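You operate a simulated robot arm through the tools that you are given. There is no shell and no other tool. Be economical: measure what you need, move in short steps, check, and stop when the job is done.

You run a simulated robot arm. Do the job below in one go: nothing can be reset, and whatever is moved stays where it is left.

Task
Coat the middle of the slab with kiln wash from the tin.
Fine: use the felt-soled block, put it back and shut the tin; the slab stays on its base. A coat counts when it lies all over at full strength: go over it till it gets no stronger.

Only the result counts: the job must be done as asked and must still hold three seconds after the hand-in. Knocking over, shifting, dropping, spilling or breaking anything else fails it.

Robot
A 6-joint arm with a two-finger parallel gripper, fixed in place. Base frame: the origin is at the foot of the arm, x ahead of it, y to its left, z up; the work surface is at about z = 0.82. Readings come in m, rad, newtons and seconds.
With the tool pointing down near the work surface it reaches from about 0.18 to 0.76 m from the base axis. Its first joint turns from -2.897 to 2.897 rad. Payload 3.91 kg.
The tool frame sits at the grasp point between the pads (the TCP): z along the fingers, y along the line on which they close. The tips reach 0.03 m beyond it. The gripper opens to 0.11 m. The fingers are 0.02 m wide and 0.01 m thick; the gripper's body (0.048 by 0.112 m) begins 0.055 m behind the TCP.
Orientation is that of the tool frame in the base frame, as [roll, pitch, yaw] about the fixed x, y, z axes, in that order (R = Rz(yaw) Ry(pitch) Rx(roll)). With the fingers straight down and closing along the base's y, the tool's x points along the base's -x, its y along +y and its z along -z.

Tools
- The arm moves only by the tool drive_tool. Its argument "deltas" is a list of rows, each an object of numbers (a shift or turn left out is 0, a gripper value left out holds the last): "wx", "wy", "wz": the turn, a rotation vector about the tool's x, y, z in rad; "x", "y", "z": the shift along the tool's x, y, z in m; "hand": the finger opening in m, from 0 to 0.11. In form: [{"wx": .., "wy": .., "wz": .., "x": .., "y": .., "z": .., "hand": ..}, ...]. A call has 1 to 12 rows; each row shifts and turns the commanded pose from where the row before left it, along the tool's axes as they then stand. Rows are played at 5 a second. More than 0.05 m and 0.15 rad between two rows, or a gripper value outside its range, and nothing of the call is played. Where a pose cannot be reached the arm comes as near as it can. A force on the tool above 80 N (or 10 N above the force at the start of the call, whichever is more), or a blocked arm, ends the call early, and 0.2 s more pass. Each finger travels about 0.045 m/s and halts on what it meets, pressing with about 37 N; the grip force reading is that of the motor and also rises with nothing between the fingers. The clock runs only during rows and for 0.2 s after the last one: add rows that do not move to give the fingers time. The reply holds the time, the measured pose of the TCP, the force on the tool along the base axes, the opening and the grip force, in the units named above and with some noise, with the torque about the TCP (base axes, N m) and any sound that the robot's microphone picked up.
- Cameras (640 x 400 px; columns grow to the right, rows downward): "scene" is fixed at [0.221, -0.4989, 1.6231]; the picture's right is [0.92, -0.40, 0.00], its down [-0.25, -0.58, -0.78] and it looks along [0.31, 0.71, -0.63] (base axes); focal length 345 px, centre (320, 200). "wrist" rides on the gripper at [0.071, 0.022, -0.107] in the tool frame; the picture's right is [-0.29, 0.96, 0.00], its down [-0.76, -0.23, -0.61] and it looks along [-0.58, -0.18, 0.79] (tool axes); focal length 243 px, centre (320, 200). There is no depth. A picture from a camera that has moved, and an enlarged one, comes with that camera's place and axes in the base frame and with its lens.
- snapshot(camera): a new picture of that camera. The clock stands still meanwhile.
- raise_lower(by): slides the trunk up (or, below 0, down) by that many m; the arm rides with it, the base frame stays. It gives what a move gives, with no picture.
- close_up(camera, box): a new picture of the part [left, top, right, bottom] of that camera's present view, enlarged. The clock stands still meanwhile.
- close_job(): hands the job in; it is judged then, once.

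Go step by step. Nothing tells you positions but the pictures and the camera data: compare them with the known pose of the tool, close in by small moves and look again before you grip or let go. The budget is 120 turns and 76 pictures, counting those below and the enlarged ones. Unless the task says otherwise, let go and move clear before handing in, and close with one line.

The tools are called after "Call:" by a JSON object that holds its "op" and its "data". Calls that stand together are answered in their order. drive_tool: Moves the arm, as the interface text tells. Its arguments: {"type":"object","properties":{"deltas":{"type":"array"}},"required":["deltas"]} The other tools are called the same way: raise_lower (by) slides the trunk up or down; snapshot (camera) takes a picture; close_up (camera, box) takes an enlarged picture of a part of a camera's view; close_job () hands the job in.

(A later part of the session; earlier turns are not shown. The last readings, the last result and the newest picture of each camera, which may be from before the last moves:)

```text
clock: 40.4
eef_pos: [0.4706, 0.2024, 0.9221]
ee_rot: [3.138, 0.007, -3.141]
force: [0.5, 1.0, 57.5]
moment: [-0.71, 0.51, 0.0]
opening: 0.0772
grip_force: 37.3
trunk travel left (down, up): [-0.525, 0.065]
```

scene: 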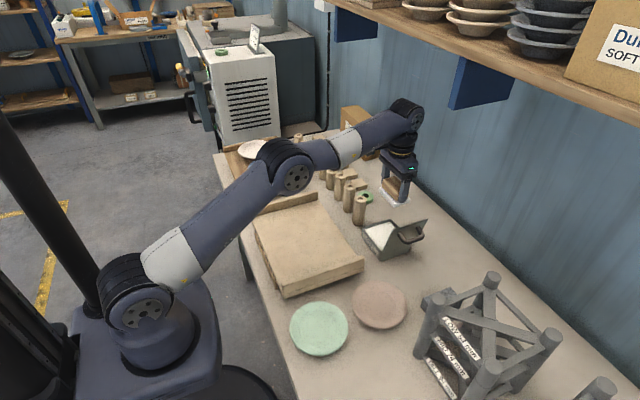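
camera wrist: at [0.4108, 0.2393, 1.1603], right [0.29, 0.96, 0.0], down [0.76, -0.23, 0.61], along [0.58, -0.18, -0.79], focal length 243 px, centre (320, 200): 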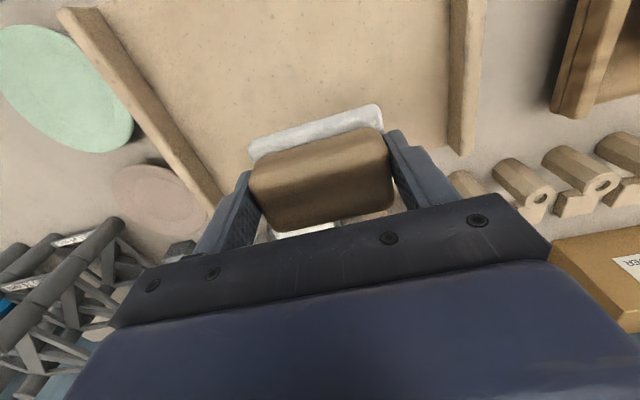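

Contact is at TCP z≈0.9205 and it's stiff, about 14 N/mm. I'll ease to a light pressure and make a trial stroke along x.

Call:
{"op": "drive_tool", "data": {"deltas": [{"z": -0.0035}, {}]}}

Call:
{"op": "drive_tool", "data": {"deltas": [{"x": -0.015}, {"x": -0.015}, {"x": -0.015}, {"x": -0.015}, {"x": -0.015}, {"x": -0.013}, {}]}}

Call:
{"op": "close_up", "data": {"camera": "scene", "box": [230, 170, 390, 310]}}

```text
clock: 41.0
eef_pos: [0.4709, 0.2019, 0.9208]
ee_rot: [3.14, 0.004, -3.141]
force: [3.9, 2.6, 34.4]
moment: [0.2, -0.52, 0.04]
opening: 0.0774
grip_force: 36.0
trunk travel left (down, up): [-0.525, 0.065]
```

```text
clock: 42.6
eef_pos: [0.5583, 0.2033, 0.9216]
ee_rot: [-3.141, 0.0, -3.141]
force: [-6.3, 1.2, 16.6]
moment: [0.11, -0.06, 0.0]
opening: 0.0776
grip_force: 37.0
trunk travel left (down, up): [-0.525, 0.065]
```

```text
2.86 times, centred on (310, 240) of scene
camera zoom: at [0.221, -0.4989, 1.6231], right [0.92, -0.4, 0.0], down [-0.25, -0.58, -0.78], along [0.31, 0.71, -0.63], focal length 985 px, centre (349, 86)
```

zoom: 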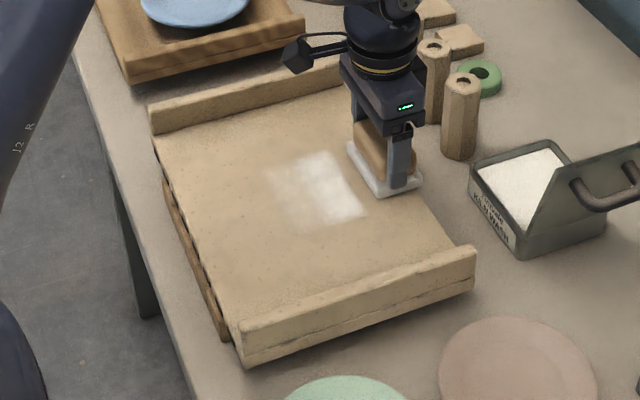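

The stroke leaves a clear white mark. I'll now go over the slab's middle in overlapping passes along x at several y positions.

Call:
{"op": "drive_tool", "data": {"deltas": [{"y": 0.03}, {"x": 0.0235}, {"x": 0.0235}, {"x": 0.0235}, {"x": 0.0235}, {"x": 0.0235}, {"x": 0.0235}, {"x": 0.0235}, {"y": 0.025}, {"y": 0.025}]}}

Call:
{"op": "drive_tool", "data": {"deltas": [{"x": -0.0235}, {"x": -0.0235}, {"x": -0.0235}, {"x": -0.0235}, {"x": -0.0235}, {"x": -0.0235}, {"x": -0.0235}, {}]}}

Call:
{"op": "close_up", "data": {"camera": "scene", "box": [230, 170, 390, 310]}}

```text
clock: 44.8
eef_pos: [0.3943, 0.2829, 0.9205]
ee_rot: [3.141, -0.001, -3.14]
force: [-0.4, 0.4, 0.0]
moment: [0.06, 0.0, 0.02]
opening: 0.0774
grip_force: 37.2
trunk travel left (down, up): [-0.525, 0.065]
```

```text
clock: 46.6
eef_pos: [0.5587, 0.2825, 0.9199]
ee_rot: [3.14, 0.004, -3.141]
force: [-5.5, 1.6, 22.3]
moment: [-0.36, 0.34, -0.06]
opening: 0.0773
grip_force: 36.8
trunk travel left (down, up): [-0.525, 0.065]
```

```text
2.86 times, centred on (310, 240) of scene
camera zoom: at [0.221, -0.4989, 1.6231], right [0.92, -0.4, 0.0], down [-0.25, -0.58, -0.78], along [0.31, 0.71, -0.63], focal length 985 px, centre (349, 86)
```

zoom: 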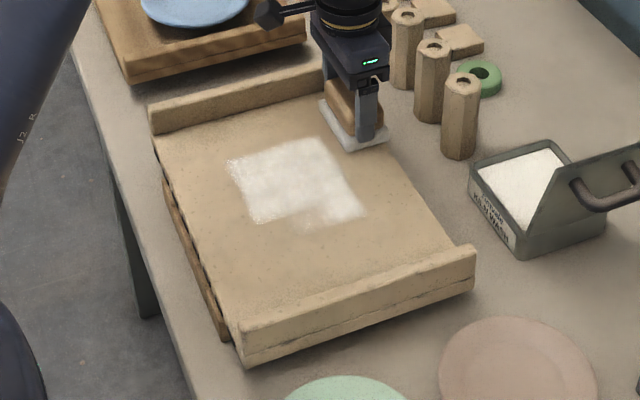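

The coat only takes inside a central patch, roughly x 0.41–0.53, y 0.14–0.275, with clear edges. I'll cover the lower half next.

Call:
{"op": "drive_tool", "data": {"deltas": [{"y": -0.027}, {"y": -0.027}, {"y": -0.027}, {"y": -0.027}, {"x": 0.0235}, {"x": 0.0235}, {"x": 0.0235}, {"x": 0.0235}, {"x": 0.0235}, {"x": 0.0235}, {"x": 0.0235}, {}]}}

Call:
{"op": "drive_tool", "data": {"deltas": [{"y": -0.015}, {"x": -0.0235}, {"x": -0.0235}, {"x": -0.0235}, {"x": -0.0235}, {"x": -0.0235}, {"x": -0.0235}, {"x": -0.0235}, {}]}}

Call:
{"op": "close_up", "data": {"camera": "scene", "box": [230, 170, 390, 310]}}

```text
clock: 49.2
eef_pos: [0.3948, 0.1755, 0.9224]
ee_rot: [3.14, 0.0, -3.141]
force: [-0.2, -0.2, -0.6]
moment: [0.01, -0.01, 0.01]
opening: 0.0773
grip_force: 36.9
trunk travel left (down, up): [-0.525, 0.065]
```

```text
clock: 51.2
eef_pos: [0.5603, 0.1602, 0.9214]
ee_rot: [-3.141, -0.001, -3.139]
force: [-0.8, -0.5, 7.2]
moment: [-0.05, -0.05, -0.01]
opening: 0.0771
grip_force: 37.3
trunk travel left (down, up): [-0.525, 0.065]
```

```text
2.86 times, centred on (310, 240) of scene
camera zoom: at [0.221, -0.4989, 1.6231], right [0.92, -0.4, 0.0], down [-0.25, -0.58, -0.78], along [0.31, 0.71, -0.63], focal length 985 px, centre (349, 86)
```

zoom: 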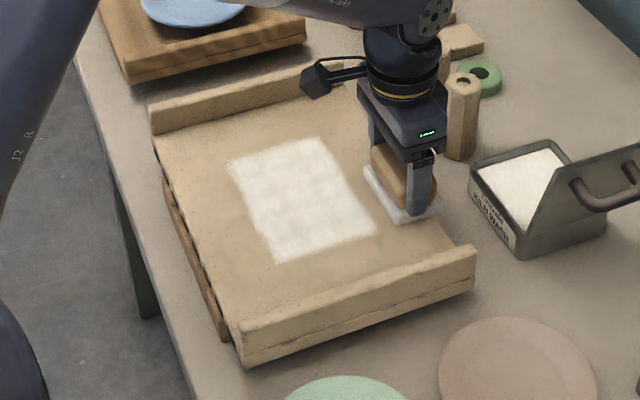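

The patch is fully outlined (x≈0.41–0.525, y≈0.118–0.273). I'll press slightly more and repeat the passes to build it up.

Call:
{"op": "drive_tool", "data": {"deltas": [{"y": -0.01, "z": 0.0008}, {"x": 0.0235}, {"x": 0.0235}, {"x": 0.0235}, {"x": 0.0235}, {"x": 0.0235}, {"x": 0.0235}, {"x": 0.0235}, {}]}}

Call:
{"op": "drive_tool", "data": {"deltas": [{"y": 0.025}, {"y": 0.025}, {"x": -0.0235}, {"x": -0.0235}, {"x": -0.0235}, {"x": -0.0235}, {"x": -0.0235}, {"x": -0.0235}, {"x": -0.0235}, {}]}}

Call:
{"op": "drive_tool", "data": {"deltas": [{"y": 0.025}, {"y": 0.022}, {"x": 0.0235}, {"x": 0.0235}, {"x": 0.0235}, {"x": 0.0235}, {"x": 0.0235}, {"x": 0.0235}, {"x": 0.0235}, {}]}}

Call:
{"op": "drive_tool", "data": {"deltas": [{"x": -0.0235}, {"x": -0.0235}, {"x": -0.0235}, {"x": -0.0235}, {"x": -0.0235}, {"x": -0.0235}, {"x": -0.0235}, {}]}}

Call:
{"op": "close_up", "data": {"camera": "scene", "box": [230, 170, 390, 310]}}

```text
clock: 53.2
eef_pos: [0.394, 0.1507, 0.9225]
ee_rot: [-3.14, 0.0, 3.141]
force: [0.0, -0.6, -0.6]
moment: [0.0, 0.0, 0.0]
opening: 0.0776
grip_force: 37.3
trunk travel left (down, up): [-0.525, 0.065]
```

```text
clock: 55.4
eef_pos: [0.5602, 0.2009, 0.9204]
ee_rot: [3.141, 0.003, 3.141]
force: [-4.3, 0.8, 16.9]
moment: [-0.22, 0.26, -0.08]
opening: 0.0773
grip_force: 37.3
trunk travel left (down, up): [-0.525, 0.065]
```

```text
clock: 57.6
eef_pos: [0.3943, 0.2469, 0.9213]
ee_rot: [3.138, 0.003, 3.141]
force: [10.2, 0.8, 38.5]
moment: [-0.65, -0.31, 0.08]
opening: 0.0775
grip_force: 37.1
trunk travel left (down, up): [-0.525, 0.065]
```

```text
clock: 59.4
eef_pos: [0.5611, 0.2465, 0.921]
ee_rot: [-3.14, 0.002, -3.14]
force: [-5.1, -0.6, 17.3]
moment: [-0.03, 0.22, 0.01]
opening: 0.0777
grip_force: 36.2
trunk travel left (down, up): [-0.525, 0.065]
```

```text
2.86 times, centred on (310, 240) of scene
camera zoom: at [0.221, -0.4989, 1.6231], right [0.92, -0.4, 0.0], down [-0.25, -0.58, -0.78], along [0.31, 0.71, -0.63], focal length 985 px, centre (349, 86)
```

zoom: 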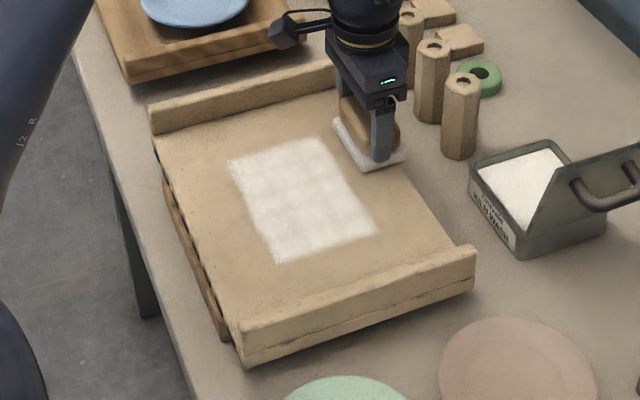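

Call:
{"op": "close_up", "data": {"camera": "scene", "box": [275, 210, 345, 270]}}

```text
6.67 times, centred on (310, 240) of scene
camera zoom: at [0.221, -0.4989, 1.6231], right [0.92, -0.4, 0.0], down [-0.25, -0.58, -0.78], along [0.31, 0.71, -0.63], focal length 2299 px, centre (387, -67)
```

zoom: 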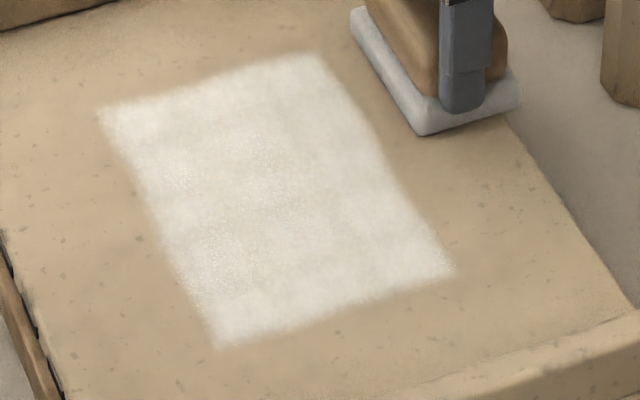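

The coat still varies a bit in strength. I'll do another set of passes with a touch more pressure.

Call:
{"op": "drive_tool", "data": {"deltas": [{"y": -0.012, "z": 0.0005}, {"x": 0.0235}, {"x": 0.0235}, {"x": 0.0235}, {"x": 0.0235}, {"x": 0.0235}, {"x": 0.0235}, {"x": 0.0235}]}}

Call:
{"op": "drive_tool", "data": {"deltas": [{"y": -0.02, "z": 0.0005}, {"y": -0.02}, {"x": -0.0235}, {"x": -0.0235}, {"x": -0.0235}, {"x": -0.0235}, {"x": -0.0235}, {"x": -0.0235}, {"x": -0.0235}]}}

Call:
{"op": "drive_tool", "data": {"deltas": [{"y": -0.02, "z": 0.0003}, {"y": -0.02}, {"x": 0.0235}, {"x": 0.0235}, {"x": 0.0235}, {"x": 0.0235}, {"x": 0.0235}, {"x": 0.0235}, {"x": 0.0235}]}}

Call:
{"op": "drive_tool", "data": {"deltas": [{"x": -0.0235}, {"x": -0.0235}, {"x": -0.0235}, {"x": -0.0235}, {"x": -0.0235}, {"x": -0.0235}, {"x": -0.0235}, {}]}}

Call:
{"op": "close_up", "data": {"camera": "scene", "box": [275, 210, 345, 270]}}

```text
clock: 61.2
eef_pos: [0.3916, 0.2352, 0.921]
ee_rot: [3.141, 0.0, -3.141]
force: [2.9, 0.9, 20.5]
moment: [0.01, -0.55, 0.07]
opening: 0.0775
grip_force: 37.1
trunk travel left (down, up): [-0.525, 0.065]
```

```text
clock: 63.2
eef_pos: [0.5576, 0.1914, 0.9208]
ee_rot: [3.138, 0.004, -3.14]
force: [-12.8, -0.4, 40.3]
moment: [-0.66, 1.06, -0.27]
opening: 0.0772
grip_force: 37.0
trunk travel left (down, up): [-0.525, 0.065]
```

```text
clock: 65.2
eef_pos: [0.3934, 0.1556, 0.9204]
ee_rot: [3.139, 0.004, 3.141]
force: [7.6, 0.6, 31.6]
moment: [-0.43, -0.48, 0.19]
opening: 0.0773
grip_force: 37.2
trunk travel left (down, up): [-0.525, 0.065]
```

```text
clock: 67.0
eef_pos: [0.5604, 0.1566, 0.9203]
ee_rot: [3.141, 0.001, -3.139]
force: [-5.3, 0.8, 17.6]
moment: [-0.04, 0.12, 0.04]
opening: 0.0774
grip_force: 36.7
trunk travel left (down, up): [-0.525, 0.065]
```

```text
6.67 times, centred on (310, 240) of scene
camera zoom: at [0.221, -0.4989, 1.6231], right [0.92, -0.4, 0.0], down [-0.25, -0.58, -0.78], along [0.31, 0.71, -0.63], focal length 2299 px, centre (387, -67)
```

zoom: 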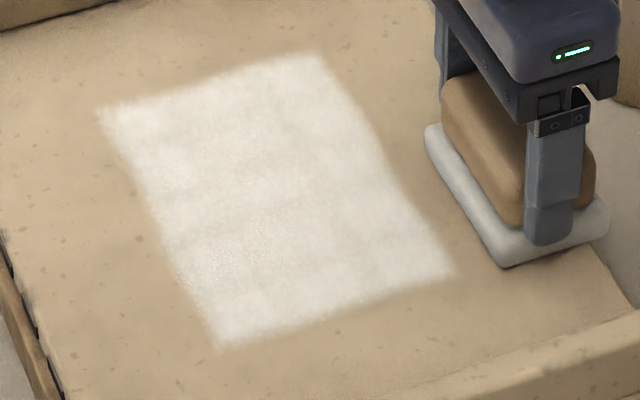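

It's getting stronger and more even. Another full set of passes, then I'll compare.

Call:
{"op": "drive_tool", "data": {"deltas": [{"y": 0.015}, {"x": 0.0235}, {"x": 0.0235}, {"x": 0.0235}, {"x": 0.0235}, {"x": 0.0235}, {"x": 0.0235}, {"x": 0.0235}]}}

Call:
{"op": "drive_tool", "data": {"deltas": [{"y": 0.025}, {"y": 0.02}, {"x": -0.0235}, {"x": -0.0235}, {"x": -0.0235}, {"x": -0.0235}, {"x": -0.0235}, {"x": -0.0235}, {"x": -0.0235}]}}

Call:
{"op": "drive_tool", "data": {"deltas": [{"y": 0.028}, {"x": 0.0235}, {"x": 0.0235}, {"x": 0.0235}, {"x": 0.0235}, {"x": 0.0235}, {"x": 0.0235}, {"x": 0.0235}]}}

Call:
{"op": "drive_tool", "data": {"deltas": [{"x": -0.0235}, {"x": -0.0235}, {"x": -0.0235}, {"x": -0.0235}, {"x": -0.0235}, {"x": -0.0235}, {"x": -0.0235}, {}]}}

Call:
{"op": "close_up", "data": {"camera": "scene", "box": [275, 210, 345, 270]}}

```text
clock: 68.8
eef_pos: [0.3944, 0.1683, 0.9208]
ee_rot: [-3.142, -0.003, -3.141]
force: [-1.3, 0.7, 7.4]
moment: [0.37, -0.18, 0.1]
opening: 0.0773
grip_force: 36.7
trunk travel left (down, up): [-0.525, 0.065]
```

```text
clock: 70.8
eef_pos: [0.5587, 0.2139, 0.9211]
ee_rot: [3.141, 0.002, 3.141]
force: [-6.3, 0.9, 22.0]
moment: [-0.11, 0.34, -0.11]
opening: 0.0773
grip_force: 37.2
trunk travel left (down, up): [-0.525, 0.065]
```

```text
clock: 72.6
eef_pos: [0.3912, 0.2441, 0.9219]
ee_rot: [-3.141, -0.003, -3.142]
force: [-1.1, 0.9, 10.8]
moment: [0.55, -0.34, 0.03]
opening: 0.0777
grip_force: 36.9
trunk travel left (down, up): [-0.525, 0.065]
```

```text
clock: 74.4
eef_pos: [0.5582, 0.2422, 0.9216]
ee_rot: [3.14, 0.003, -3.14]
force: [-9.2, 1.7, 32.4]
moment: [-0.54, 0.64, -0.11]
opening: 0.0773
grip_force: 37.2
trunk travel left (down, up): [-0.525, 0.065]
```

```text
6.67 times, centred on (310, 240) of scene
camera zoom: at [0.221, -0.4989, 1.6231], right [0.92, -0.4, 0.0], down [-0.25, -0.58, -0.78], along [0.31, 0.71, -0.63], focal length 2299 px, centre (387, -67)
```

zoom: 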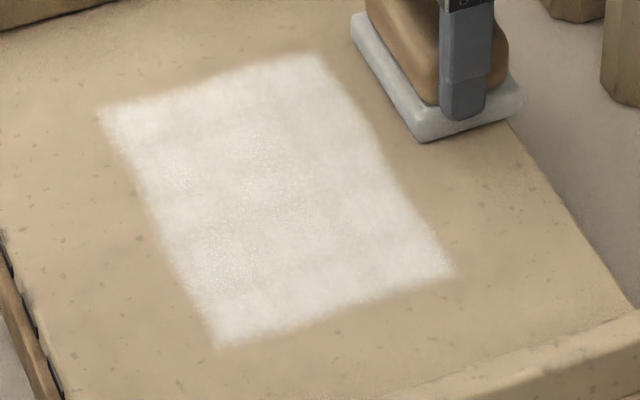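

It's barely changing, but the felt has gone grey and may be running dry. I'll reload it and do one more full set to be sure.

Call:
{"op": "drive_tool", "data": {"deltas": [{"z": -0.045}, {"z": -0.045}, {"z": -0.045}, {"x": -0.04, "y": -0.029}, {"x": -0.04, "y": -0.029}, {"x": -0.04, "y": -0.029}, {"x": -0.0385, "y": -0.029}, {}]}}

Call:
{"op": "close_up", "data": {"camera": "scene", "box": [275, 210, 345, 270]}}

Call:
{"op": "close_up", "data": {"camera": "wrist", "box": [200, 0, 440, 220]}}

```text
clock: 76.2
eef_pos: [0.7197, 0.1308, 1.0529]
ee_rot: [3.14, -0.001, -3.141]
force: [0.5, -0.4, -1.1]
moment: [-0.01, -0.02, 0.01]
opening: 0.0775
grip_force: 37.1
trunk travel left (down, up): [-0.525, 0.065]
```

```text
6.67 times, centred on (310, 240) of scene
camera zoom: at [0.221, -0.4989, 1.6231], right [0.92, -0.4, 0.0], down [-0.25, -0.58, -0.78], along [0.31, 0.71, -0.63], focal length 2299 px, centre (387, -67)
```

zoom: 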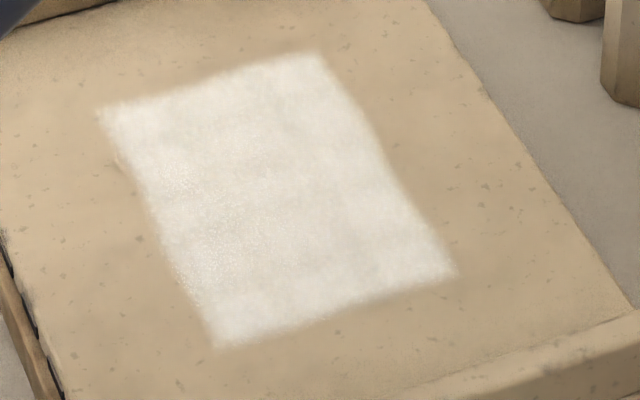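

```text
1.82 times, centred on (320, 110) of wrist
camera zoom: at [0.6487, 0.1527, 1.1609], right [0.29, 0.96, 0.0], down [0.76, -0.23, 0.61], along [0.58, -0.18, -0.8], focal length 441 px, centre (320, 364)
```

zoom: 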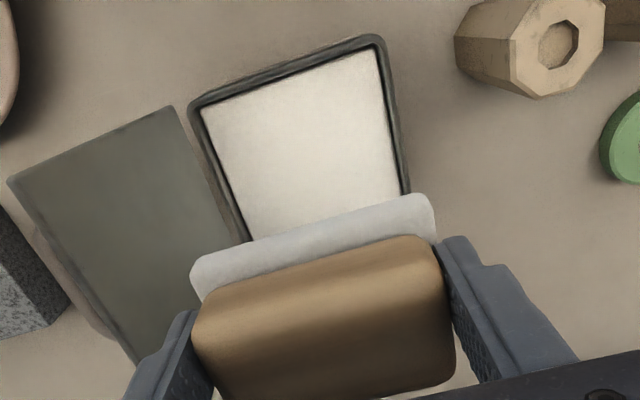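

The felt is indeed greyer than when loaded. Back into the wash.

Call:
{"op": "drive_tool", "data": {"deltas": [{"x": 0.0025, "y": -0.005}, {"z": 0.045}, {"z": 0.045}, {"z": 0.045}, {"z": 0.008}, {}]}}

Call:
{"op": "drive_tool", "data": {"deltas": [{"z": 0.004}, {"z": 0.003}, {}, {}, {}, {}]}}

```text
clock: 77.6
eef_pos: [0.717, 0.1224, 0.9094]
ee_rot: [-3.141, 0.0, 3.141]
force: [0.1, 0.3, -1.6]
moment: [0.04, 0.02, 0.04]
opening: 0.0771
grip_force: 37.7
trunk travel left (down, up): [-0.525, 0.065]
```

```text
clock: 79.0
eef_pos: [0.7156, 0.1221, 0.9029]
ee_rot: [-3.14, 0.0, 3.14]
force: [0.0, 0.1, -0.9]
moment: [0.03, -0.01, 0.0]
opening: 0.0776
grip_force: 37.2
trunk travel left (down, up): [-0.525, 0.065]
```

Call:
{"op": "drive_tool", "data": {"deltas": [{"z": 0.002}, {}, {}, {}]}}

Call:
{"op": "drive_tool", "data": {"deltas": [{"z": -0.02}, {"z": -0.045}, {"z": -0.045}, {"z": -0.04}, {}]}}

Call:
{"op": "close_up", "data": {"camera": "wrist", "box": [200, 0, 440, 220]}}

```text
clock: 80.0
eef_pos: [0.716, 0.1222, 0.9021]
ee_rot: [-3.141, 0.0, 3.141]
force: [0.8, -0.4, 7.1]
moment: [-0.15, -0.22, -0.03]
opening: 0.0774
grip_force: 37.0
trunk travel left (down, up): [-0.525, 0.065]
```

```text
clock: 81.2
eef_pos: [0.7152, 0.1195, 1.0511]
ee_rot: [-3.141, 0.0, 3.14]
force: [0.7, -0.1, -0.8]
moment: [0.03, 0.0, 0.02]
opening: 0.0772
grip_force: 36.8
trunk travel left (down, up): [-0.525, 0.065]
```

```text
1.82 times, centred on (320, 110) of wrist
camera zoom: at [0.643, 0.1423, 1.159], right [0.29, 0.96, 0.0], down [0.76, -0.23, 0.61], along [0.58, -0.18, -0.79], focal length 441 px, centre (320, 364)
```

zoom: 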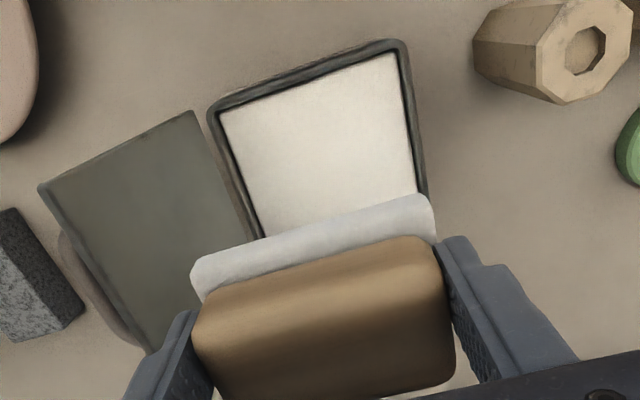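

Reloaded. Back to the slab's +x side at the low-y lane.

Call:
{"op": "drive_tool", "data": {"deltas": [{"x": 0.04, "y": 0.01}, {"x": 0.04, "y": 0.01}, {"x": 0.04, "y": 0.01}, {"x": 0.037, "y": 0.006}, {"z": 0.045}, {"z": 0.045}, {"z": 0.03}, {"z": 0.006}, {}]}}

Call:
{"op": "drive_tool", "data": {"deltas": [{"z": 0.003}, {"z": 0.002}, {}]}}

```text
clock: 83.2
eef_pos: [0.5585, 0.1563, 0.9259]
ee_rot: [-3.141, 0.001, 3.141]
force: [-0.2, -0.4, -0.4]
moment: [-0.02, 0.01, -0.01]
opening: 0.0777
grip_force: 37.1
trunk travel left (down, up): [-0.525, 0.065]
```

```text
clock: 84.0
eef_pos: [0.5585, 0.158, 0.9213]
ee_rot: [-3.141, 0.001, 3.141]
force: [0.7, 0.5, 2.2]
moment: [-0.04, -0.09, -0.01]
opening: 0.0776
grip_force: 37.5
trunk travel left (down, up): [-0.525, 0.065]
```

Just touching. I'll press about 1.5 mm more and sweep all lanes again.

Call:
{"op": "drive_tool", "data": {"deltas": [{"z": 0.0018}, {"x": 0.0235}, {"x": 0.0235}, {"x": 0.0235}, {"x": 0.0235}, {"x": 0.0235}, {"x": 0.0235}, {"x": 0.0235}]}}

Call:
{"op": "drive_tool", "data": {"deltas": [{"y": 0.02}, {"y": 0.02}, {"x": -0.0235}, {"x": -0.0235}, {"x": -0.0235}, {"x": -0.0235}, {"x": -0.0235}, {"x": -0.0235}, {"x": -0.0235}]}}

Call:
{"op": "drive_tool", "data": {"deltas": [{"y": 0.02}, {"y": 0.02}, {"x": 0.0235}, {"x": 0.0235}, {"x": 0.0235}, {"x": 0.0235}, {"x": 0.0235}, {"x": 0.0235}, {"x": 0.0235}]}}

Call:
{"op": "drive_tool", "data": {"deltas": [{"x": -0.0235}, {"x": -0.0235}, {"x": -0.0235}, {"x": -0.0235}, {"x": -0.0235}, {"x": -0.0235}, {"x": -0.0235}, {}]}}

Call:
{"op": "close_up", "data": {"camera": "scene", "box": [275, 210, 345, 270]}}

```text
clock: 85.8
eef_pos: [0.3972, 0.1598, 0.9209]
ee_rot: [3.138, 0.008, 3.14]
force: [14.4, 0.0, 51.2]
moment: [-0.89, -0.09, 0.27]
opening: 0.077
grip_force: 37.1
trunk travel left (down, up): [-0.525, 0.065]
```

```text
clock: 87.8
eef_pos: [0.558, 0.1998, 0.92]
ee_rot: [-3.141, 0.004, -3.14]
force: [-7.2, 0.5, 22.5]
moment: [-0.03, 0.37, -0.11]
opening: 0.0775
grip_force: 37.4
trunk travel left (down, up): [-0.525, 0.065]
```

```text
clock: 89.8
eef_pos: [0.3956, 0.2412, 0.9212]
ee_rot: [3.133, 0.008, 3.14]
force: [16.0, 2.5, 55.4]
moment: [-1.76, 0.04, 0.45]
opening: 0.0773
grip_force: 36.8
trunk travel left (down, up): [-0.525, 0.065]
```

```text
clock: 91.6
eef_pos: [0.5581, 0.2377, 0.9212]
ee_rot: [3.141, 0.003, -3.141]
force: [-7.2, 0.1, 27.8]
moment: [-0.27, 0.41, -0.08]
opening: 0.0773
grip_force: 37.4
trunk travel left (down, up): [-0.525, 0.065]
```

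```text
6.67 times, centred on (310, 240) of scene
camera zoom: at [0.221, -0.4989, 1.6231], right [0.92, -0.4, 0.0], down [-0.25, -0.58, -0.78], along [0.31, 0.71, -0.63], focal length 2299 px, centre (387, -67)
```

zoom: 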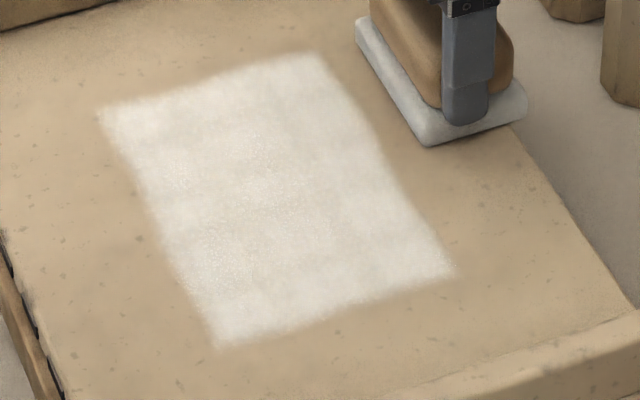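

Slab unmoved and the coat looks saturated. I'll do one last sweep on intermediate and edge lanes, slightly lighter, and compare.

Call:
{"op": "drive_tool", "data": {"deltas": [{"y": 0.018, "z": -0.0006}, {"x": 0.0235}, {"x": 0.0235}, {"x": 0.0235}, {"x": 0.0235}, {"x": 0.0235}, {"x": 0.0235}, {"x": 0.0235}]}}

Call:
{"op": "drive_tool", "data": {"deltas": [{"y": -0.02}, {"y": -0.02}, {"x": -0.0235}, {"x": -0.0235}, {"x": -0.0235}, {"x": -0.0235}, {"x": -0.0235}, {"x": -0.0235}, {"x": -0.0235}]}}

Call:
{"op": "drive_tool", "data": {"deltas": [{"y": -0.02}, {"y": -0.018}, {"x": 0.0235}, {"x": 0.0235}, {"x": 0.0235}, {"x": 0.0235}, {"x": 0.0235}, {"x": 0.0235}, {"x": 0.0235}]}}

Call:
{"op": "drive_tool", "data": {"deltas": [{"y": -0.02}, {"y": -0.012}, {"x": -0.0235}, {"x": -0.0235}, {"x": -0.0235}, {"x": -0.0235}, {"x": -0.0235}, {"x": -0.0235}, {"x": -0.0235}, {}]}}

Call:
{"op": "close_up", "data": {"camera": "scene", "box": [275, 210, 345, 270]}}

```text
clock: 93.4
eef_pos: [0.3957, 0.2583, 0.9205]
ee_rot: [3.136, 0.008, -3.14]
force: [12.1, 1.4, 47.1]
moment: [-1.43, -0.16, 0.44]
opening: 0.0775
grip_force: 36.9
trunk travel left (down, up): [-0.525, 0.065]
```

```text
clock: 95.4
eef_pos: [0.557, 0.2158, 0.9205]
ee_rot: [-3.141, 0.004, -3.141]
force: [-8.5, 0.0, 25.2]
moment: [-0.25, 0.43, -0.17]
opening: 0.0772
grip_force: 37.2
trunk travel left (down, up): [-0.525, 0.065]
```

```text
clock: 97.4
eef_pos: [0.3939, 0.1809, 0.9206]
ee_rot: [-3.14, -0.002, -3.139]
force: [-0.4, -0.1, -0.9]
moment: [0.01, 0.02, 0.02]
opening: 0.0774
grip_force: 37.3
trunk travel left (down, up): [-0.525, 0.065]
```

```text
clock: 99.6
eef_pos: [0.5584, 0.1458, 0.9204]
ee_rot: [-3.142, 0.003, -3.141]
force: [-7.2, 2.3, 25.5]
moment: [-0.19, 0.41, -0.07]
opening: 0.0776
grip_force: 36.7
trunk travel left (down, up): [-0.525, 0.065]
```

```text
6.67 times, centred on (310, 240) of scene
camera zoom: at [0.221, -0.4989, 1.6231], right [0.92, -0.4, 0.0], down [-0.25, -0.58, -0.78], along [0.31, 0.71, -0.63], focal length 2299 px, centre (387, -67)
```

zoom: 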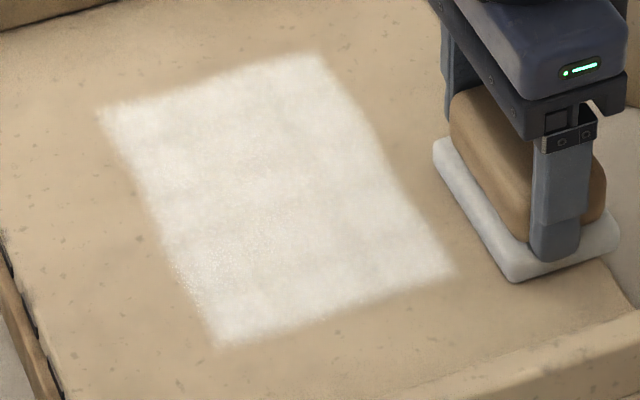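

Almost uniform. The low-y, low-x corner had little pressure last time, so I'll give it two more pressed strokes.

Call:
{"op": "drive_tool", "data": {"deltas": [{"z": 0.0008}, {"x": 0.0235}, {"x": 0.0235}, {"x": 0.0235}, {"x": 0.0235}, {"x": 0.0235}, {"x": 0.0235, "z": 0.0003}, {"x": 0.0235}, {}]}}

Call:
{"op": "drive_tool", "data": {"deltas": [{"y": 0.028}, {"x": -0.0235}, {"x": -0.0235}, {"x": -0.0235}, {"x": -0.0235}, {"x": -0.0235}, {"x": -0.0235}, {"x": -0.0235}, {}]}}

Call:
{"op": "drive_tool", "data": {"deltas": [{"y": 0.025}, {"y": 0.025}, {"x": 0.0235}, {"x": 0.0235}, {"x": 0.0235}, {"x": 0.0235}, {"x": 0.0235}, {"x": 0.0235}, {"x": 0.0235}, {}]}}

Call:
{"op": "drive_tool", "data": {"deltas": [{"y": 0.022}, {"x": -0.0235}, {"x": -0.0235}, {"x": -0.0235}, {"x": -0.0235}, {"x": -0.0235}, {"x": -0.0235}, {"x": -0.0235}, {}]}}

Call:
{"op": "close_up", "data": {"camera": "scene", "box": [275, 210, 345, 270]}}

```text
clock: 101.6
eef_pos: [0.395, 0.1478, 0.9201]
ee_rot: [3.139, 0.009, -3.141]
force: [16.4, 0.7, 55.4]
moment: [-1.01, 0.06, 0.18]
opening: 0.0776
grip_force: 37.5
trunk travel left (down, up): [-0.525, 0.065]
```

```text
clock: 103.6
eef_pos: [0.5561, 0.1717, 0.9205]
ee_rot: [3.139, 0.004, -3.14]
force: [-8.6, -0.5, 34.7]
moment: [-0.22, 0.69, -0.01]
opening: 0.0771
grip_force: 37.3
trunk travel left (down, up): [-0.525, 0.065]
```

```text
clock: 105.8
eef_pos: [0.396, 0.224, 0.9204]
ee_rot: [3.137, 0.006, -3.141]
force: [13.6, 1.1, 47.4]
moment: [-1.1, -0.26, 0.21]
opening: 0.0777
grip_force: 37.2
trunk travel left (down, up): [-0.525, 0.065]
```

```text
clock: 107.8
eef_pos: [0.5608, 0.2472, 0.9193]
ee_rot: [3.14, 0.004, -3.139]
force: [-9.2, 0.0, 33.9]
moment: [-0.36, 0.63, -0.08]
opening: 0.0774
grip_force: 37.6
trunk travel left (down, up): [-0.525, 0.065]
```

```text
6.67 times, centred on (310, 240) of scene
camera zoom: at [0.221, -0.4989, 1.6231], right [0.92, -0.4, 0.0], down [-0.25, -0.58, -0.78], along [0.31, 0.71, -0.63], focal length 2299 px, centre (387, -67)
```

zoom: 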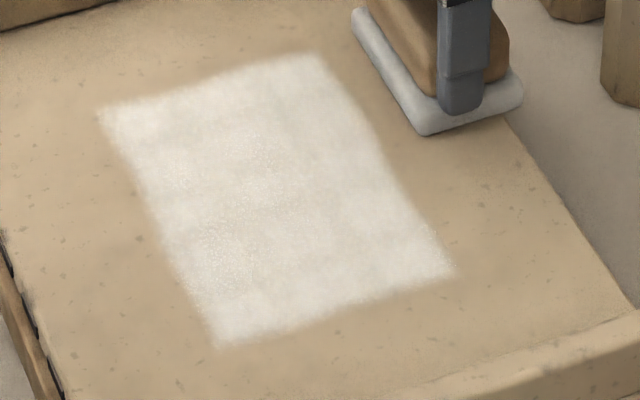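

The coat gets no stronger, so it's saturated. Now I'll return the block: lift, travel over the lid to its spot and turn 90°.

Call:
{"op": "drive_tool", "data": {"deltas": [{"z": -0.04}, {"z": -0.04}, {"z": -0.04}, {"z": -0.045}, {"x": -0.02, "y": -0.039}, {"x": -0.02, "y": -0.039}, {"x": -0.02, "y": -0.039}, {"x": -0.02, "y": -0.039}, {}]}}

Call:
{"op": "drive_tool", "data": {"deltas": [{"x": -0.02, "y": -0.039}, {"x": -0.02, "y": -0.039}, {"x": -0.02, "y": -0.039}, {"x": -0.022, "y": -0.04}, {}]}}

Call:
{"op": "drive_tool", "data": {"deltas": [{"wz": -0.143}, {"wz": -0.143}, {"wz": -0.143}, {"wz": -0.143}, {"wz": -0.143}, {"wz": -0.143}, {"wz": -0.143}, {"wz": -0.143}, {"wz": -0.143}, {"wz": -0.143}, {"wz": -0.1408}, {}]}}

Call:
{"op": "close_up", "data": {"camera": "scene", "box": [350, 150, 500, 310]}}

```text
clock: 109.8
eef_pos: [0.637, 0.0902, 1.0847]
ee_rot: [-3.141, -0.002, -3.14]
force: [-0.7, 0.5, -0.9]
moment: [0.0, 0.0, 0.01]
opening: 0.0775
grip_force: 36.5
trunk travel left (down, up): [-0.525, 0.065]
```

```text
clock: 111.0
eef_pos: [0.7204, -0.0694, 1.087]
ee_rot: [3.141, -0.003, -3.139]
force: [-0.6, 0.1, -0.8]
moment: [0.0, 0.03, 0.03]
opening: 0.0775
grip_force: 36.5
trunk travel left (down, up): [-0.525, 0.065]
```

```text
clock: 113.6
eef_pos: [0.7217, -0.0673, 1.083]
ee_rot: [3.14, 0.0, -1.57]
force: [0.8, 0.6, -0.5]
moment: [-0.04, 0.01, -0.02]
opening: 0.0774
grip_force: 37.2
trunk travel left (down, up): [-0.525, 0.065]
```

```text
2.50 times, centred on (425, 230) of scene
camera zoom: at [0.221, -0.4989, 1.6231], right [0.92, -0.4, 0.0], down [-0.25, -0.58, -0.78], along [0.31, 0.71, -0.63], focal length 862 px, centre (58, 125)
```

zoom: 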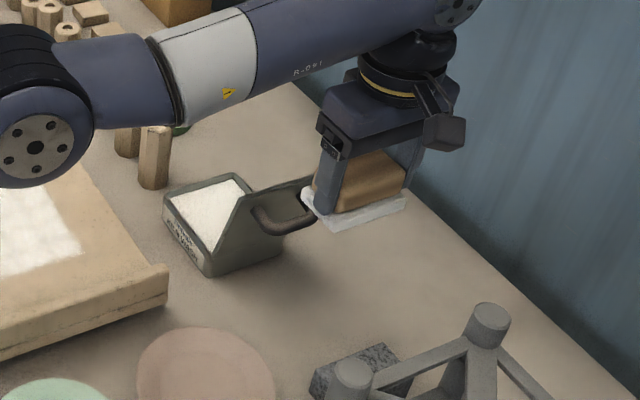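

The block is above its old spot. I'll lower it, with fine steps at the end.

Call:
{"op": "drive_tool", "data": {"deltas": [{"y": -0.002, "z": 0.045}, {"z": 0.045}, {"z": 0.045}, {"z": 0.045}, {"z": 0.02}, {"z": 0.008}, {}]}}

Call:
{"op": "close_up", "data": {"camera": "scene", "box": [350, 190, 500, 310]}}

Call:
{"op": "snapshot", "data": {"camera": "wrist"}}

```text
clock: 115.2
eef_pos: [0.7232, -0.0663, 0.8747]
ee_rot: [-3.141, 0.001, -1.57]
force: [0.3, -0.8, -0.5]
moment: [0.0, 0.01, -0.01]
opening: 0.0771
grip_force: 37.1
trunk travel left (down, up): [-0.525, 0.065]
```

```text
3.33 times, centred on (425, 250) of scene
camera zoom: at [0.221, -0.4989, 1.6231], right [0.92, -0.4, 0.0], down [-0.25, -0.58, -0.78], along [0.31, 0.71, -0.63], focal length 1150 px, centre (-30, 33)
```

zoom: 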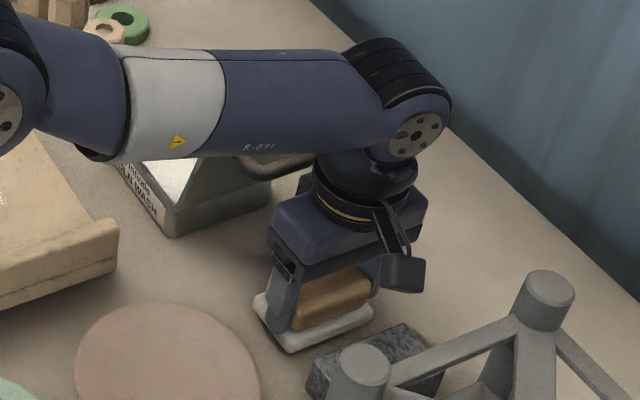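

```text
20 pictures are left
camera wrist: at [0.7014, -0.1374, 0.9838], right [-0.96, 0.29, 0.0], down [0.23, 0.76, 0.61], along [0.18, 0.58, -0.79], focal length 243 px, centre (320, 200)
```

wrist: 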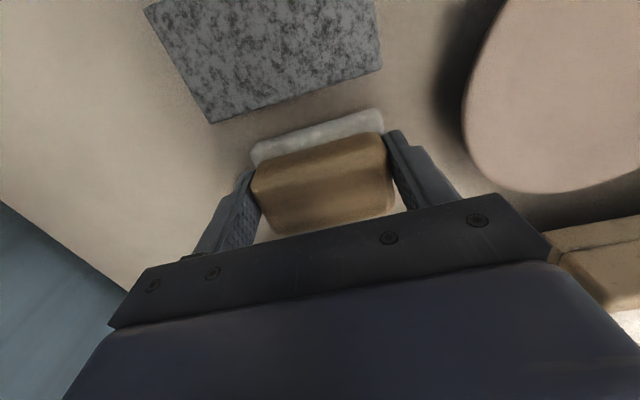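

Call:
{"op": "drive_tool", "data": {"deltas": [{"z": 0.004}, {"z": 0.003}, {}]}}

Call:
{"op": "drive_tool", "data": {"deltas": [{"z": 0.002}, {}]}}

```text
clock: 116.0
eef_pos: [0.7239, -0.067, 0.8686]
ee_rot: [-3.141, 0.001, -1.571]
force: [-0.7, -0.5, -1.2]
moment: [-0.02, -0.02, -0.01]
opening: 0.0774
grip_force: 37.0
trunk travel left (down, up): [-0.525, 0.065]
```

```text
clock: 116.6
eef_pos: [0.7225, -0.0666, 0.8667]
ee_rot: [-3.141, 0.001, -1.571]
force: [0.1, 0.3, -1.3]
moment: [0.01, -0.01, -0.01]
opening: 0.0772
grip_force: 36.7
trunk travel left (down, up): [-0.525, 0.065]
```

Call:
{"op": "drive_tool", "data": {"deltas": [{"z": 0.0015}, {}]}}

```text
clock: 117.2
eef_pos: [0.7228, -0.0665, 0.8662]
ee_rot: [-3.14, 0.001, -1.571]
force: [0.9, -0.2, 4.6]
moment: [0.23, 0.2, -0.03]
opening: 0.0776
grip_force: 37.1
trunk travel left (down, up): [-0.525, 0.065]
```

The block touches down with light contact. I'll open evenly and rise.

Call:
{"op": "drive_tool", "data": {"deltas": [{"hand": 0.1}, {}, {}, {"z": -0.02}, {"z": -0.045}, {"z": -0.045}, {"z": -0.045}, {"z": -0.04}, {}]}}

Call:
{"op": "snapshot", "data": {"camera": "wrist"}}

```text
clock: 119.2
eef_pos: [0.7246, -0.0689, 1.0597]
ee_rot: [-3.141, 0.0, -1.572]
force: [1.1, -0.9, 0.4]
moment: [0.01, 0.0, -0.03]
opening: 0.1001
grip_force: 0.0
trunk travel left (down, up): [-0.525, 0.065]
```

```text
19 pictures are left
camera wrist: at [0.7017, -0.1402, 1.1696], right [-0.96, 0.29, 0.0], down [0.23, 0.76, 0.61], along [0.18, 0.58, -0.79], focal length 243 px, centre (320, 200)
```

wrist: 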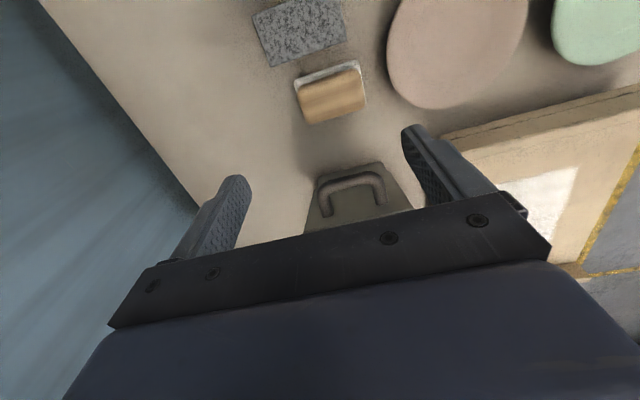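

I want to measure precisely where the block came to rest.

Call:
{"op": "close_up", "data": {"camera": "wrist", "box": [230, 0, 390, 140]}}

Call:
{"op": "close_up", "data": {"camera": "scene", "box": [350, 200, 460, 310]}}

```text
2.86 times, centred on (310, 70) of wrist
camera zoom: at [0.7017, -0.1402, 1.1696], right [-0.96, 0.29, 0.0], down [0.23, 0.76, 0.61], along [0.18, 0.58, -0.79], focal length 693 px, centre (349, 571)
```

zoom: 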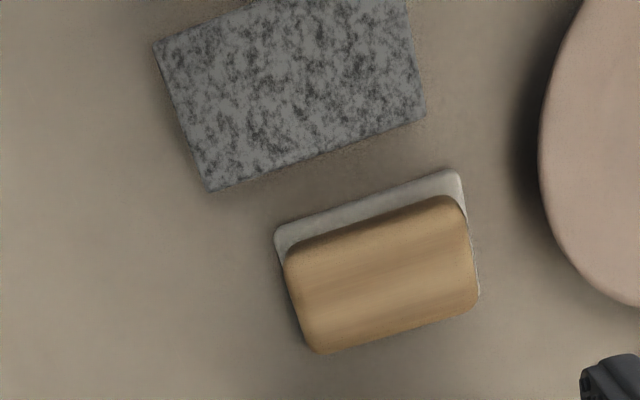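

```text
3.64 times, centred on (405, 255) of scene
camera zoom: at [0.221, -0.4989, 1.6231], right [0.92, -0.4, 0.0], down [-0.25, -0.58, -0.78], along [0.31, 0.71, -0.63], focal length 1254 px, centre (11, 0)
```

zoom: 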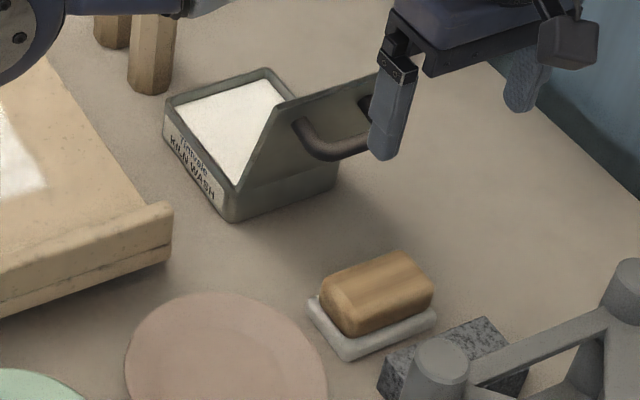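

The block rests about 12 mm toward -x and about 7 mm toward +y of its original spot. I'll regrip it and set it back properly.

Call:
{"op": "drive_tool", "data": {"deltas": [{"x": -0.004, "hand": 0.11}, {"z": 0.045}, {"z": 0.045}, {"z": 0.045}, {}]}}

Call:
{"op": "snapshot", "data": {"camera": "wrist"}}

```text
clock: 120.4
eef_pos: [0.724, -0.0604, 0.9227]
ee_rot: [3.142, -0.001, -1.571]
force: [-0.2, 0.2, 0.4]
moment: [0.03, 0.02, 0.01]
opening: 0.1101
grip_force: 0.0
trunk travel left (down, up): [-0.525, 0.065]
```

```text
16 pictures are left
camera wrist: at [0.701, -0.1317, 1.0305], right [-0.96, 0.29, 0.0], down [0.23, 0.76, 0.61], along [0.18, 0.58, -0.79], focal length 243 px, centre (320, 200)
```

wrist: 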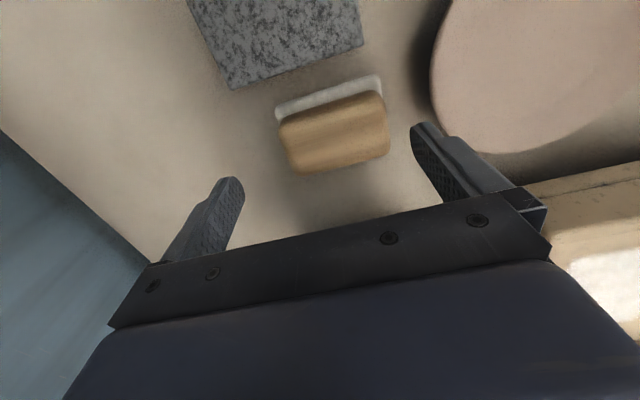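

Call:
{"op": "drive_tool", "data": {"deltas": [{"y": 0.004, "z": 0.02}, {"z": 0.035}, {}, {"hand": 0.09}, {"hand": 0.082}, {"hand": 0.06}, {}, {}]}}

Call:
{"op": "drive_tool", "data": {"deltas": [{"z": -0.01}, {"z": -0.02}, {}]}}

Call:
{"op": "snapshot", "data": {"camera": "wrist"}}

```text
clock: 122.2
eef_pos: [0.7174, -0.0623, 0.868]
ee_rot: [-3.141, 0.0, -1.572]
force: [0.0, -0.7, -0.1]
moment: [0.0, -0.02, 0.0]
opening: 0.0776
grip_force: 37.0
trunk travel left (down, up): [-0.525, 0.065]
```

```text
clock: 123.0
eef_pos: [0.7179, -0.0637, 0.8992]
ee_rot: [3.141, 0.0, -1.571]
force: [0.2, -0.4, -0.8]
moment: [-0.02, 0.04, 0.0]
opening: 0.0774
grip_force: 36.8
trunk travel left (down, up): [-0.525, 0.065]
```

```text
15 pictures are left
camera wrist: at [0.6952, -0.1352, 1.0079], right [-0.96, 0.29, 0.0], down [0.23, 0.76, 0.61], along [0.18, 0.58, -0.79], focal length 243 px, centre (320, 200)
```

wrist: 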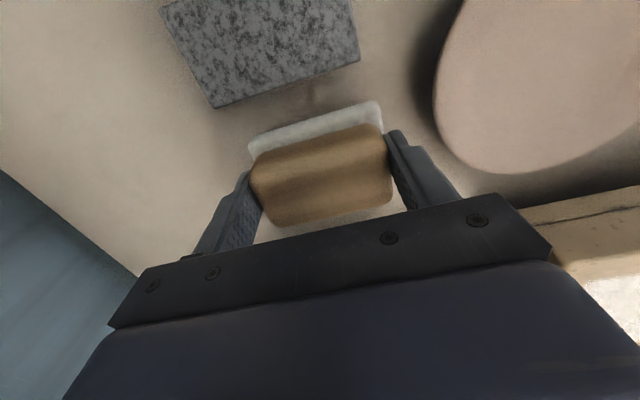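

The block is centred in the grip. I'll shift it to the original spot, lower it and open slowly.

Call:
{"op": "drive_tool", "data": {"deltas": [{"x": 0.006, "y": -0.008}, {"z": 0.02}, {"z": 0.0085}, {}]}}

Call:
{"op": "drive_tool", "data": {"deltas": [{"z": 0.002}, {"z": 0.0015}, {}]}}

```text
clock: 124.0
eef_pos: [0.7259, -0.0673, 0.8714]
ee_rot: [-3.14, 0.0, -1.572]
force: [-0.2, 0.2, -1.1]
moment: [0.01, 0.0, -0.01]
opening: 0.0773
grip_force: 36.8
trunk travel left (down, up): [-0.525, 0.065]
```

```text
clock: 124.8
eef_pos: [0.7253, -0.0679, 0.8696]
ee_rot: [-3.141, -0.001, -1.568]
force: [0.2, 0.4, 3.4]
moment: [0.07, 0.21, -0.02]
opening: 0.0773
grip_force: 36.6
trunk travel left (down, up): [-0.525, 0.065]
```

Touching the table. I'll open the fingers in small steps so neither drags the block.

Call:
{"op": "drive_tool", "data": {"deltas": [{"z": 0.0005, "hand": 0.079}, {"hand": 0.08}, {"hand": 0.081}, {"hand": 0.082}, {"hand": 0.083}, {"hand": 0.085}, {"hand": 0.088}, {}]}}

Call:
{"op": "snapshot", "data": {"camera": "wrist"}}

```text
clock: 126.6
eef_pos: [0.7271, -0.068, 0.867]
ee_rot: [3.139, 0.0, -1.571]
force: [-1.2, 0.7, 0.2]
moment: [0.0, 0.0, 0.0]
opening: 0.088
grip_force: 0.1
trunk travel left (down, up): [-0.525, 0.065]
```

```text
14 pictures are left
camera wrist: at [0.7039, -0.1397, 0.9763], right [-0.96, 0.29, 0.0], down [0.23, 0.76, 0.61], along [0.18, 0.58, -0.79], focal length 243 px, centre (320, 200)
```

wrist: 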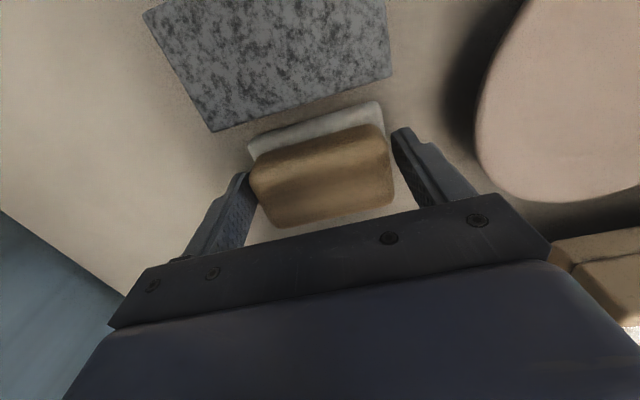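

No drag this time. I'll open fully, rise and compare with the original view.

Call:
{"op": "drive_tool", "data": {"deltas": [{"hand": 0.1}, {}, {"z": -0.03}, {"z": -0.045}, {"z": -0.045}, {"z": -0.045}, {"z": -0.025}, {}]}}

Call:
{"op": "close_up", "data": {"camera": "scene", "box": [350, 200, 460, 310]}}

Call:
{"op": "close_up", "data": {"camera": "wrist", "box": [230, 0, 390, 140]}}

```text
clock: 128.4
eef_pos: [0.723, -0.0678, 1.0588]
ee_rot: [3.141, 0.001, -1.571]
force: [0.4, 0.0, -0.1]
moment: [0.02, 0.02, 0.01]
opening: 0.1
grip_force: 0.2
trunk travel left (down, up): [-0.525, 0.065]
```

```text
3.64 times, centred on (405, 255) of scene
camera zoom: at [0.221, -0.4989, 1.6231], right [0.92, -0.4, 0.0], down [-0.25, -0.58, -0.78], along [0.31, 0.71, -0.63], focal length 1254 px, centre (11, 0)
```

zoom: 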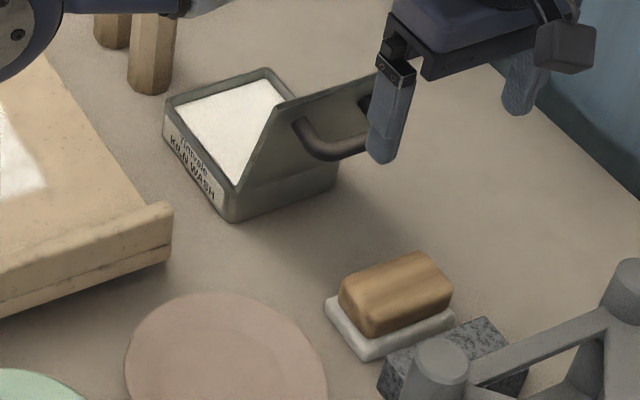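

```text
2.86 times, centred on (310, 70) of wrist
camera zoom: at [0.7013, -0.1399, 1.1666], right [-0.96, 0.29, 0.0], down [0.23, 0.76, 0.61], along [0.18, 0.58, -0.79], focal length 693 px, centre (349, 571)
```

zoom: 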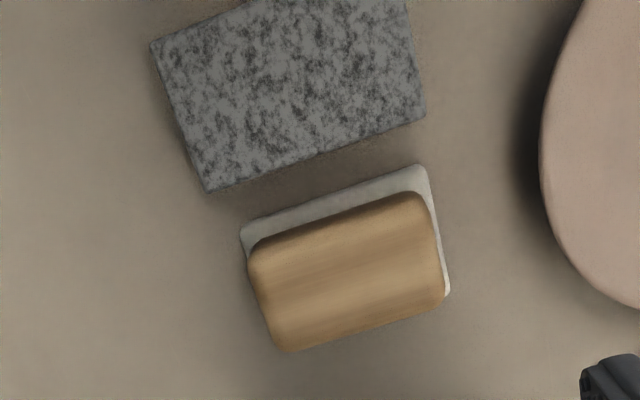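

The block is back exactly as it was at the start. Next I'll shut the tin: turn the gripper back and return above the handle.

Call:
{"op": "drive_tool", "data": {"deltas": [{"wz": 0.143, "hand": 0.034}, {"wz": 0.143}, {"wz": 0.143}, {"wz": 0.143}, {"wz": 0.143}, {"wz": 0.143}, {"wz": 0.143}, {"wz": 0.143}, {"wz": 0.143}, {"wz": 0.143}, {"wz": 0.1408}, {}]}}

Call:
{"op": "drive_tool", "data": {"deltas": [{"x": 0.004, "y": 0.022}, {"x": 0.004, "y": 0.022}, {"x": 0.004, "y": 0.022}, {}]}}

Call:
{"op": "snapshot", "data": {"camera": "wrist"}}

```text
clock: 131.0
eef_pos: [0.7265, -0.0678, 1.0572]
ee_rot: [-3.14, -0.001, 3.141]
force: [-0.8, -0.2, 1.0]
moment: [-0.01, 0.01, 0.01]
opening: 0.034
grip_force: 0.1
trunk travel left (down, up): [-0.525, 0.065]
```

```text
clock: 132.0
eef_pos: [0.7137, -0.0044, 1.0593]
ee_rot: [-3.14, 0.002, -3.141]
force: [0.5, 0.6, -0.3]
moment: [-0.01, 0.04, 0.0]
opening: 0.034
grip_force: 0.0
trunk travel left (down, up): [-0.525, 0.065]
```

```text
11 pictures are left
camera wrist: at [0.6425, 0.0171, 1.1669], right [0.29, 0.96, 0.0], down [0.76, -0.23, 0.61], along [0.58, -0.18, -0.79], focal length 243 px, centre (320, 200)
```

wrist: 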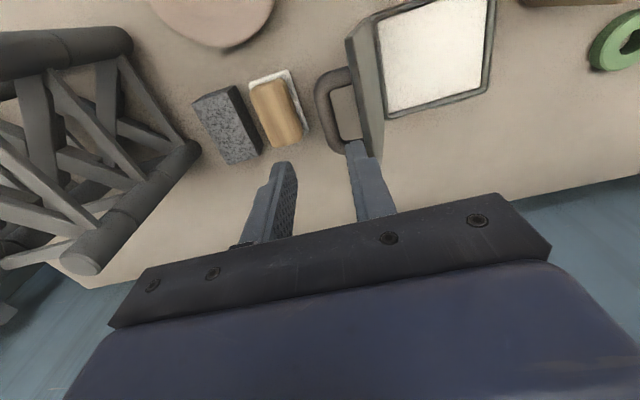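

The bar is at about (0.713, 0.002, 0.955). I'll align, descend straddling it and close.

Call:
{"op": "drive_tool", "data": {"deltas": [{"x": 0.001, "y": 0.0055, "z": 0.03}, {"z": 0.035}, {"z": 0.025}, {"z": 0.014}, {}]}}

Call:
{"op": "close_up", "data": {"camera": "scene", "box": [330, 170, 460, 290]}}

```text
clock: 132.7
eef_pos: [0.7132, 0.004, 1.0202]
ee_rot: [3.138, 0.043, -3.141]
force: [-24.4, -2.8, 31.5]
moment: [0.77, 0.96, 0.71]
opening: 0.0326
grip_force: 0.1
trunk travel left (down, up): [-0.525, 0.065]
stopped in row 3: the force on the tool passed its limit at 103 N (the readings are from after the stop); the commanded pose is now the measured one
```

```text
3.33 times, centred on (395, 230) of scene
camera zoom: at [0.221, -0.4989, 1.6231], right [0.92, -0.4, 0.0], down [-0.25, -0.58, -0.78], along [0.31, 0.71, -0.63], focal length 1150 px, centre (70, 100)
```

zoom: 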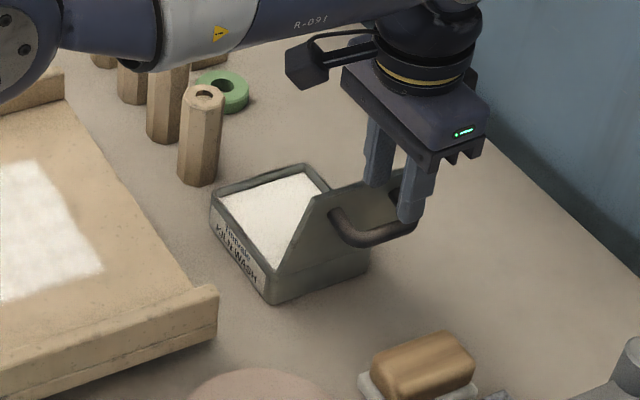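

A fingertip touched the lid's top edge, but the tin hasn't moved. I'll back up, narrow the opening, shift toward -y and retry gently.

Call:
{"op": "drive_tool", "data": {"deltas": [{"z": -0.02}, {"y": -0.0045, "hand": 0.027}, {}, {}]}}

Call:
{"op": "close_up", "data": {"camera": "wrist", "box": [240, 20, 440, 220]}}

```text
clock: 133.7
eef_pos: [0.7189, -0.0018, 1.0302]
ee_rot: [3.141, 0.039, 3.14]
force: [0.0, -0.4, -0.5]
moment: [-0.01, -0.02, 0.02]
opening: 0.0269
grip_force: 0.1
trunk travel left (down, up): [-0.525, 0.065]
```

```text
2.00 times, centred on (340, 120) of wrist
camera zoom: at [0.6422, 0.0197, 1.1361], right [0.29, 0.96, 0.01], down [0.74, -0.23, 0.64], along [0.61, -0.17, -0.77], focal length 485 px, centre (280, 360)
```

zoom: 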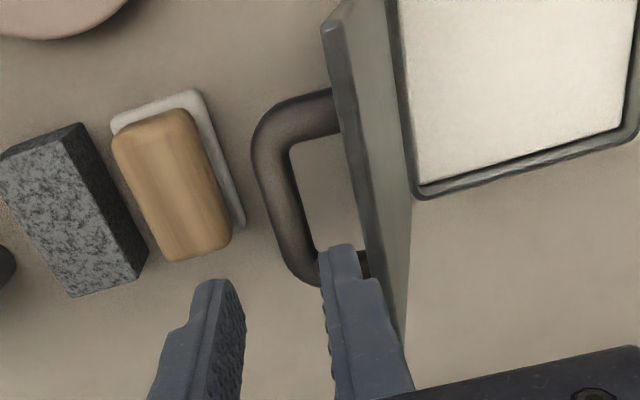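

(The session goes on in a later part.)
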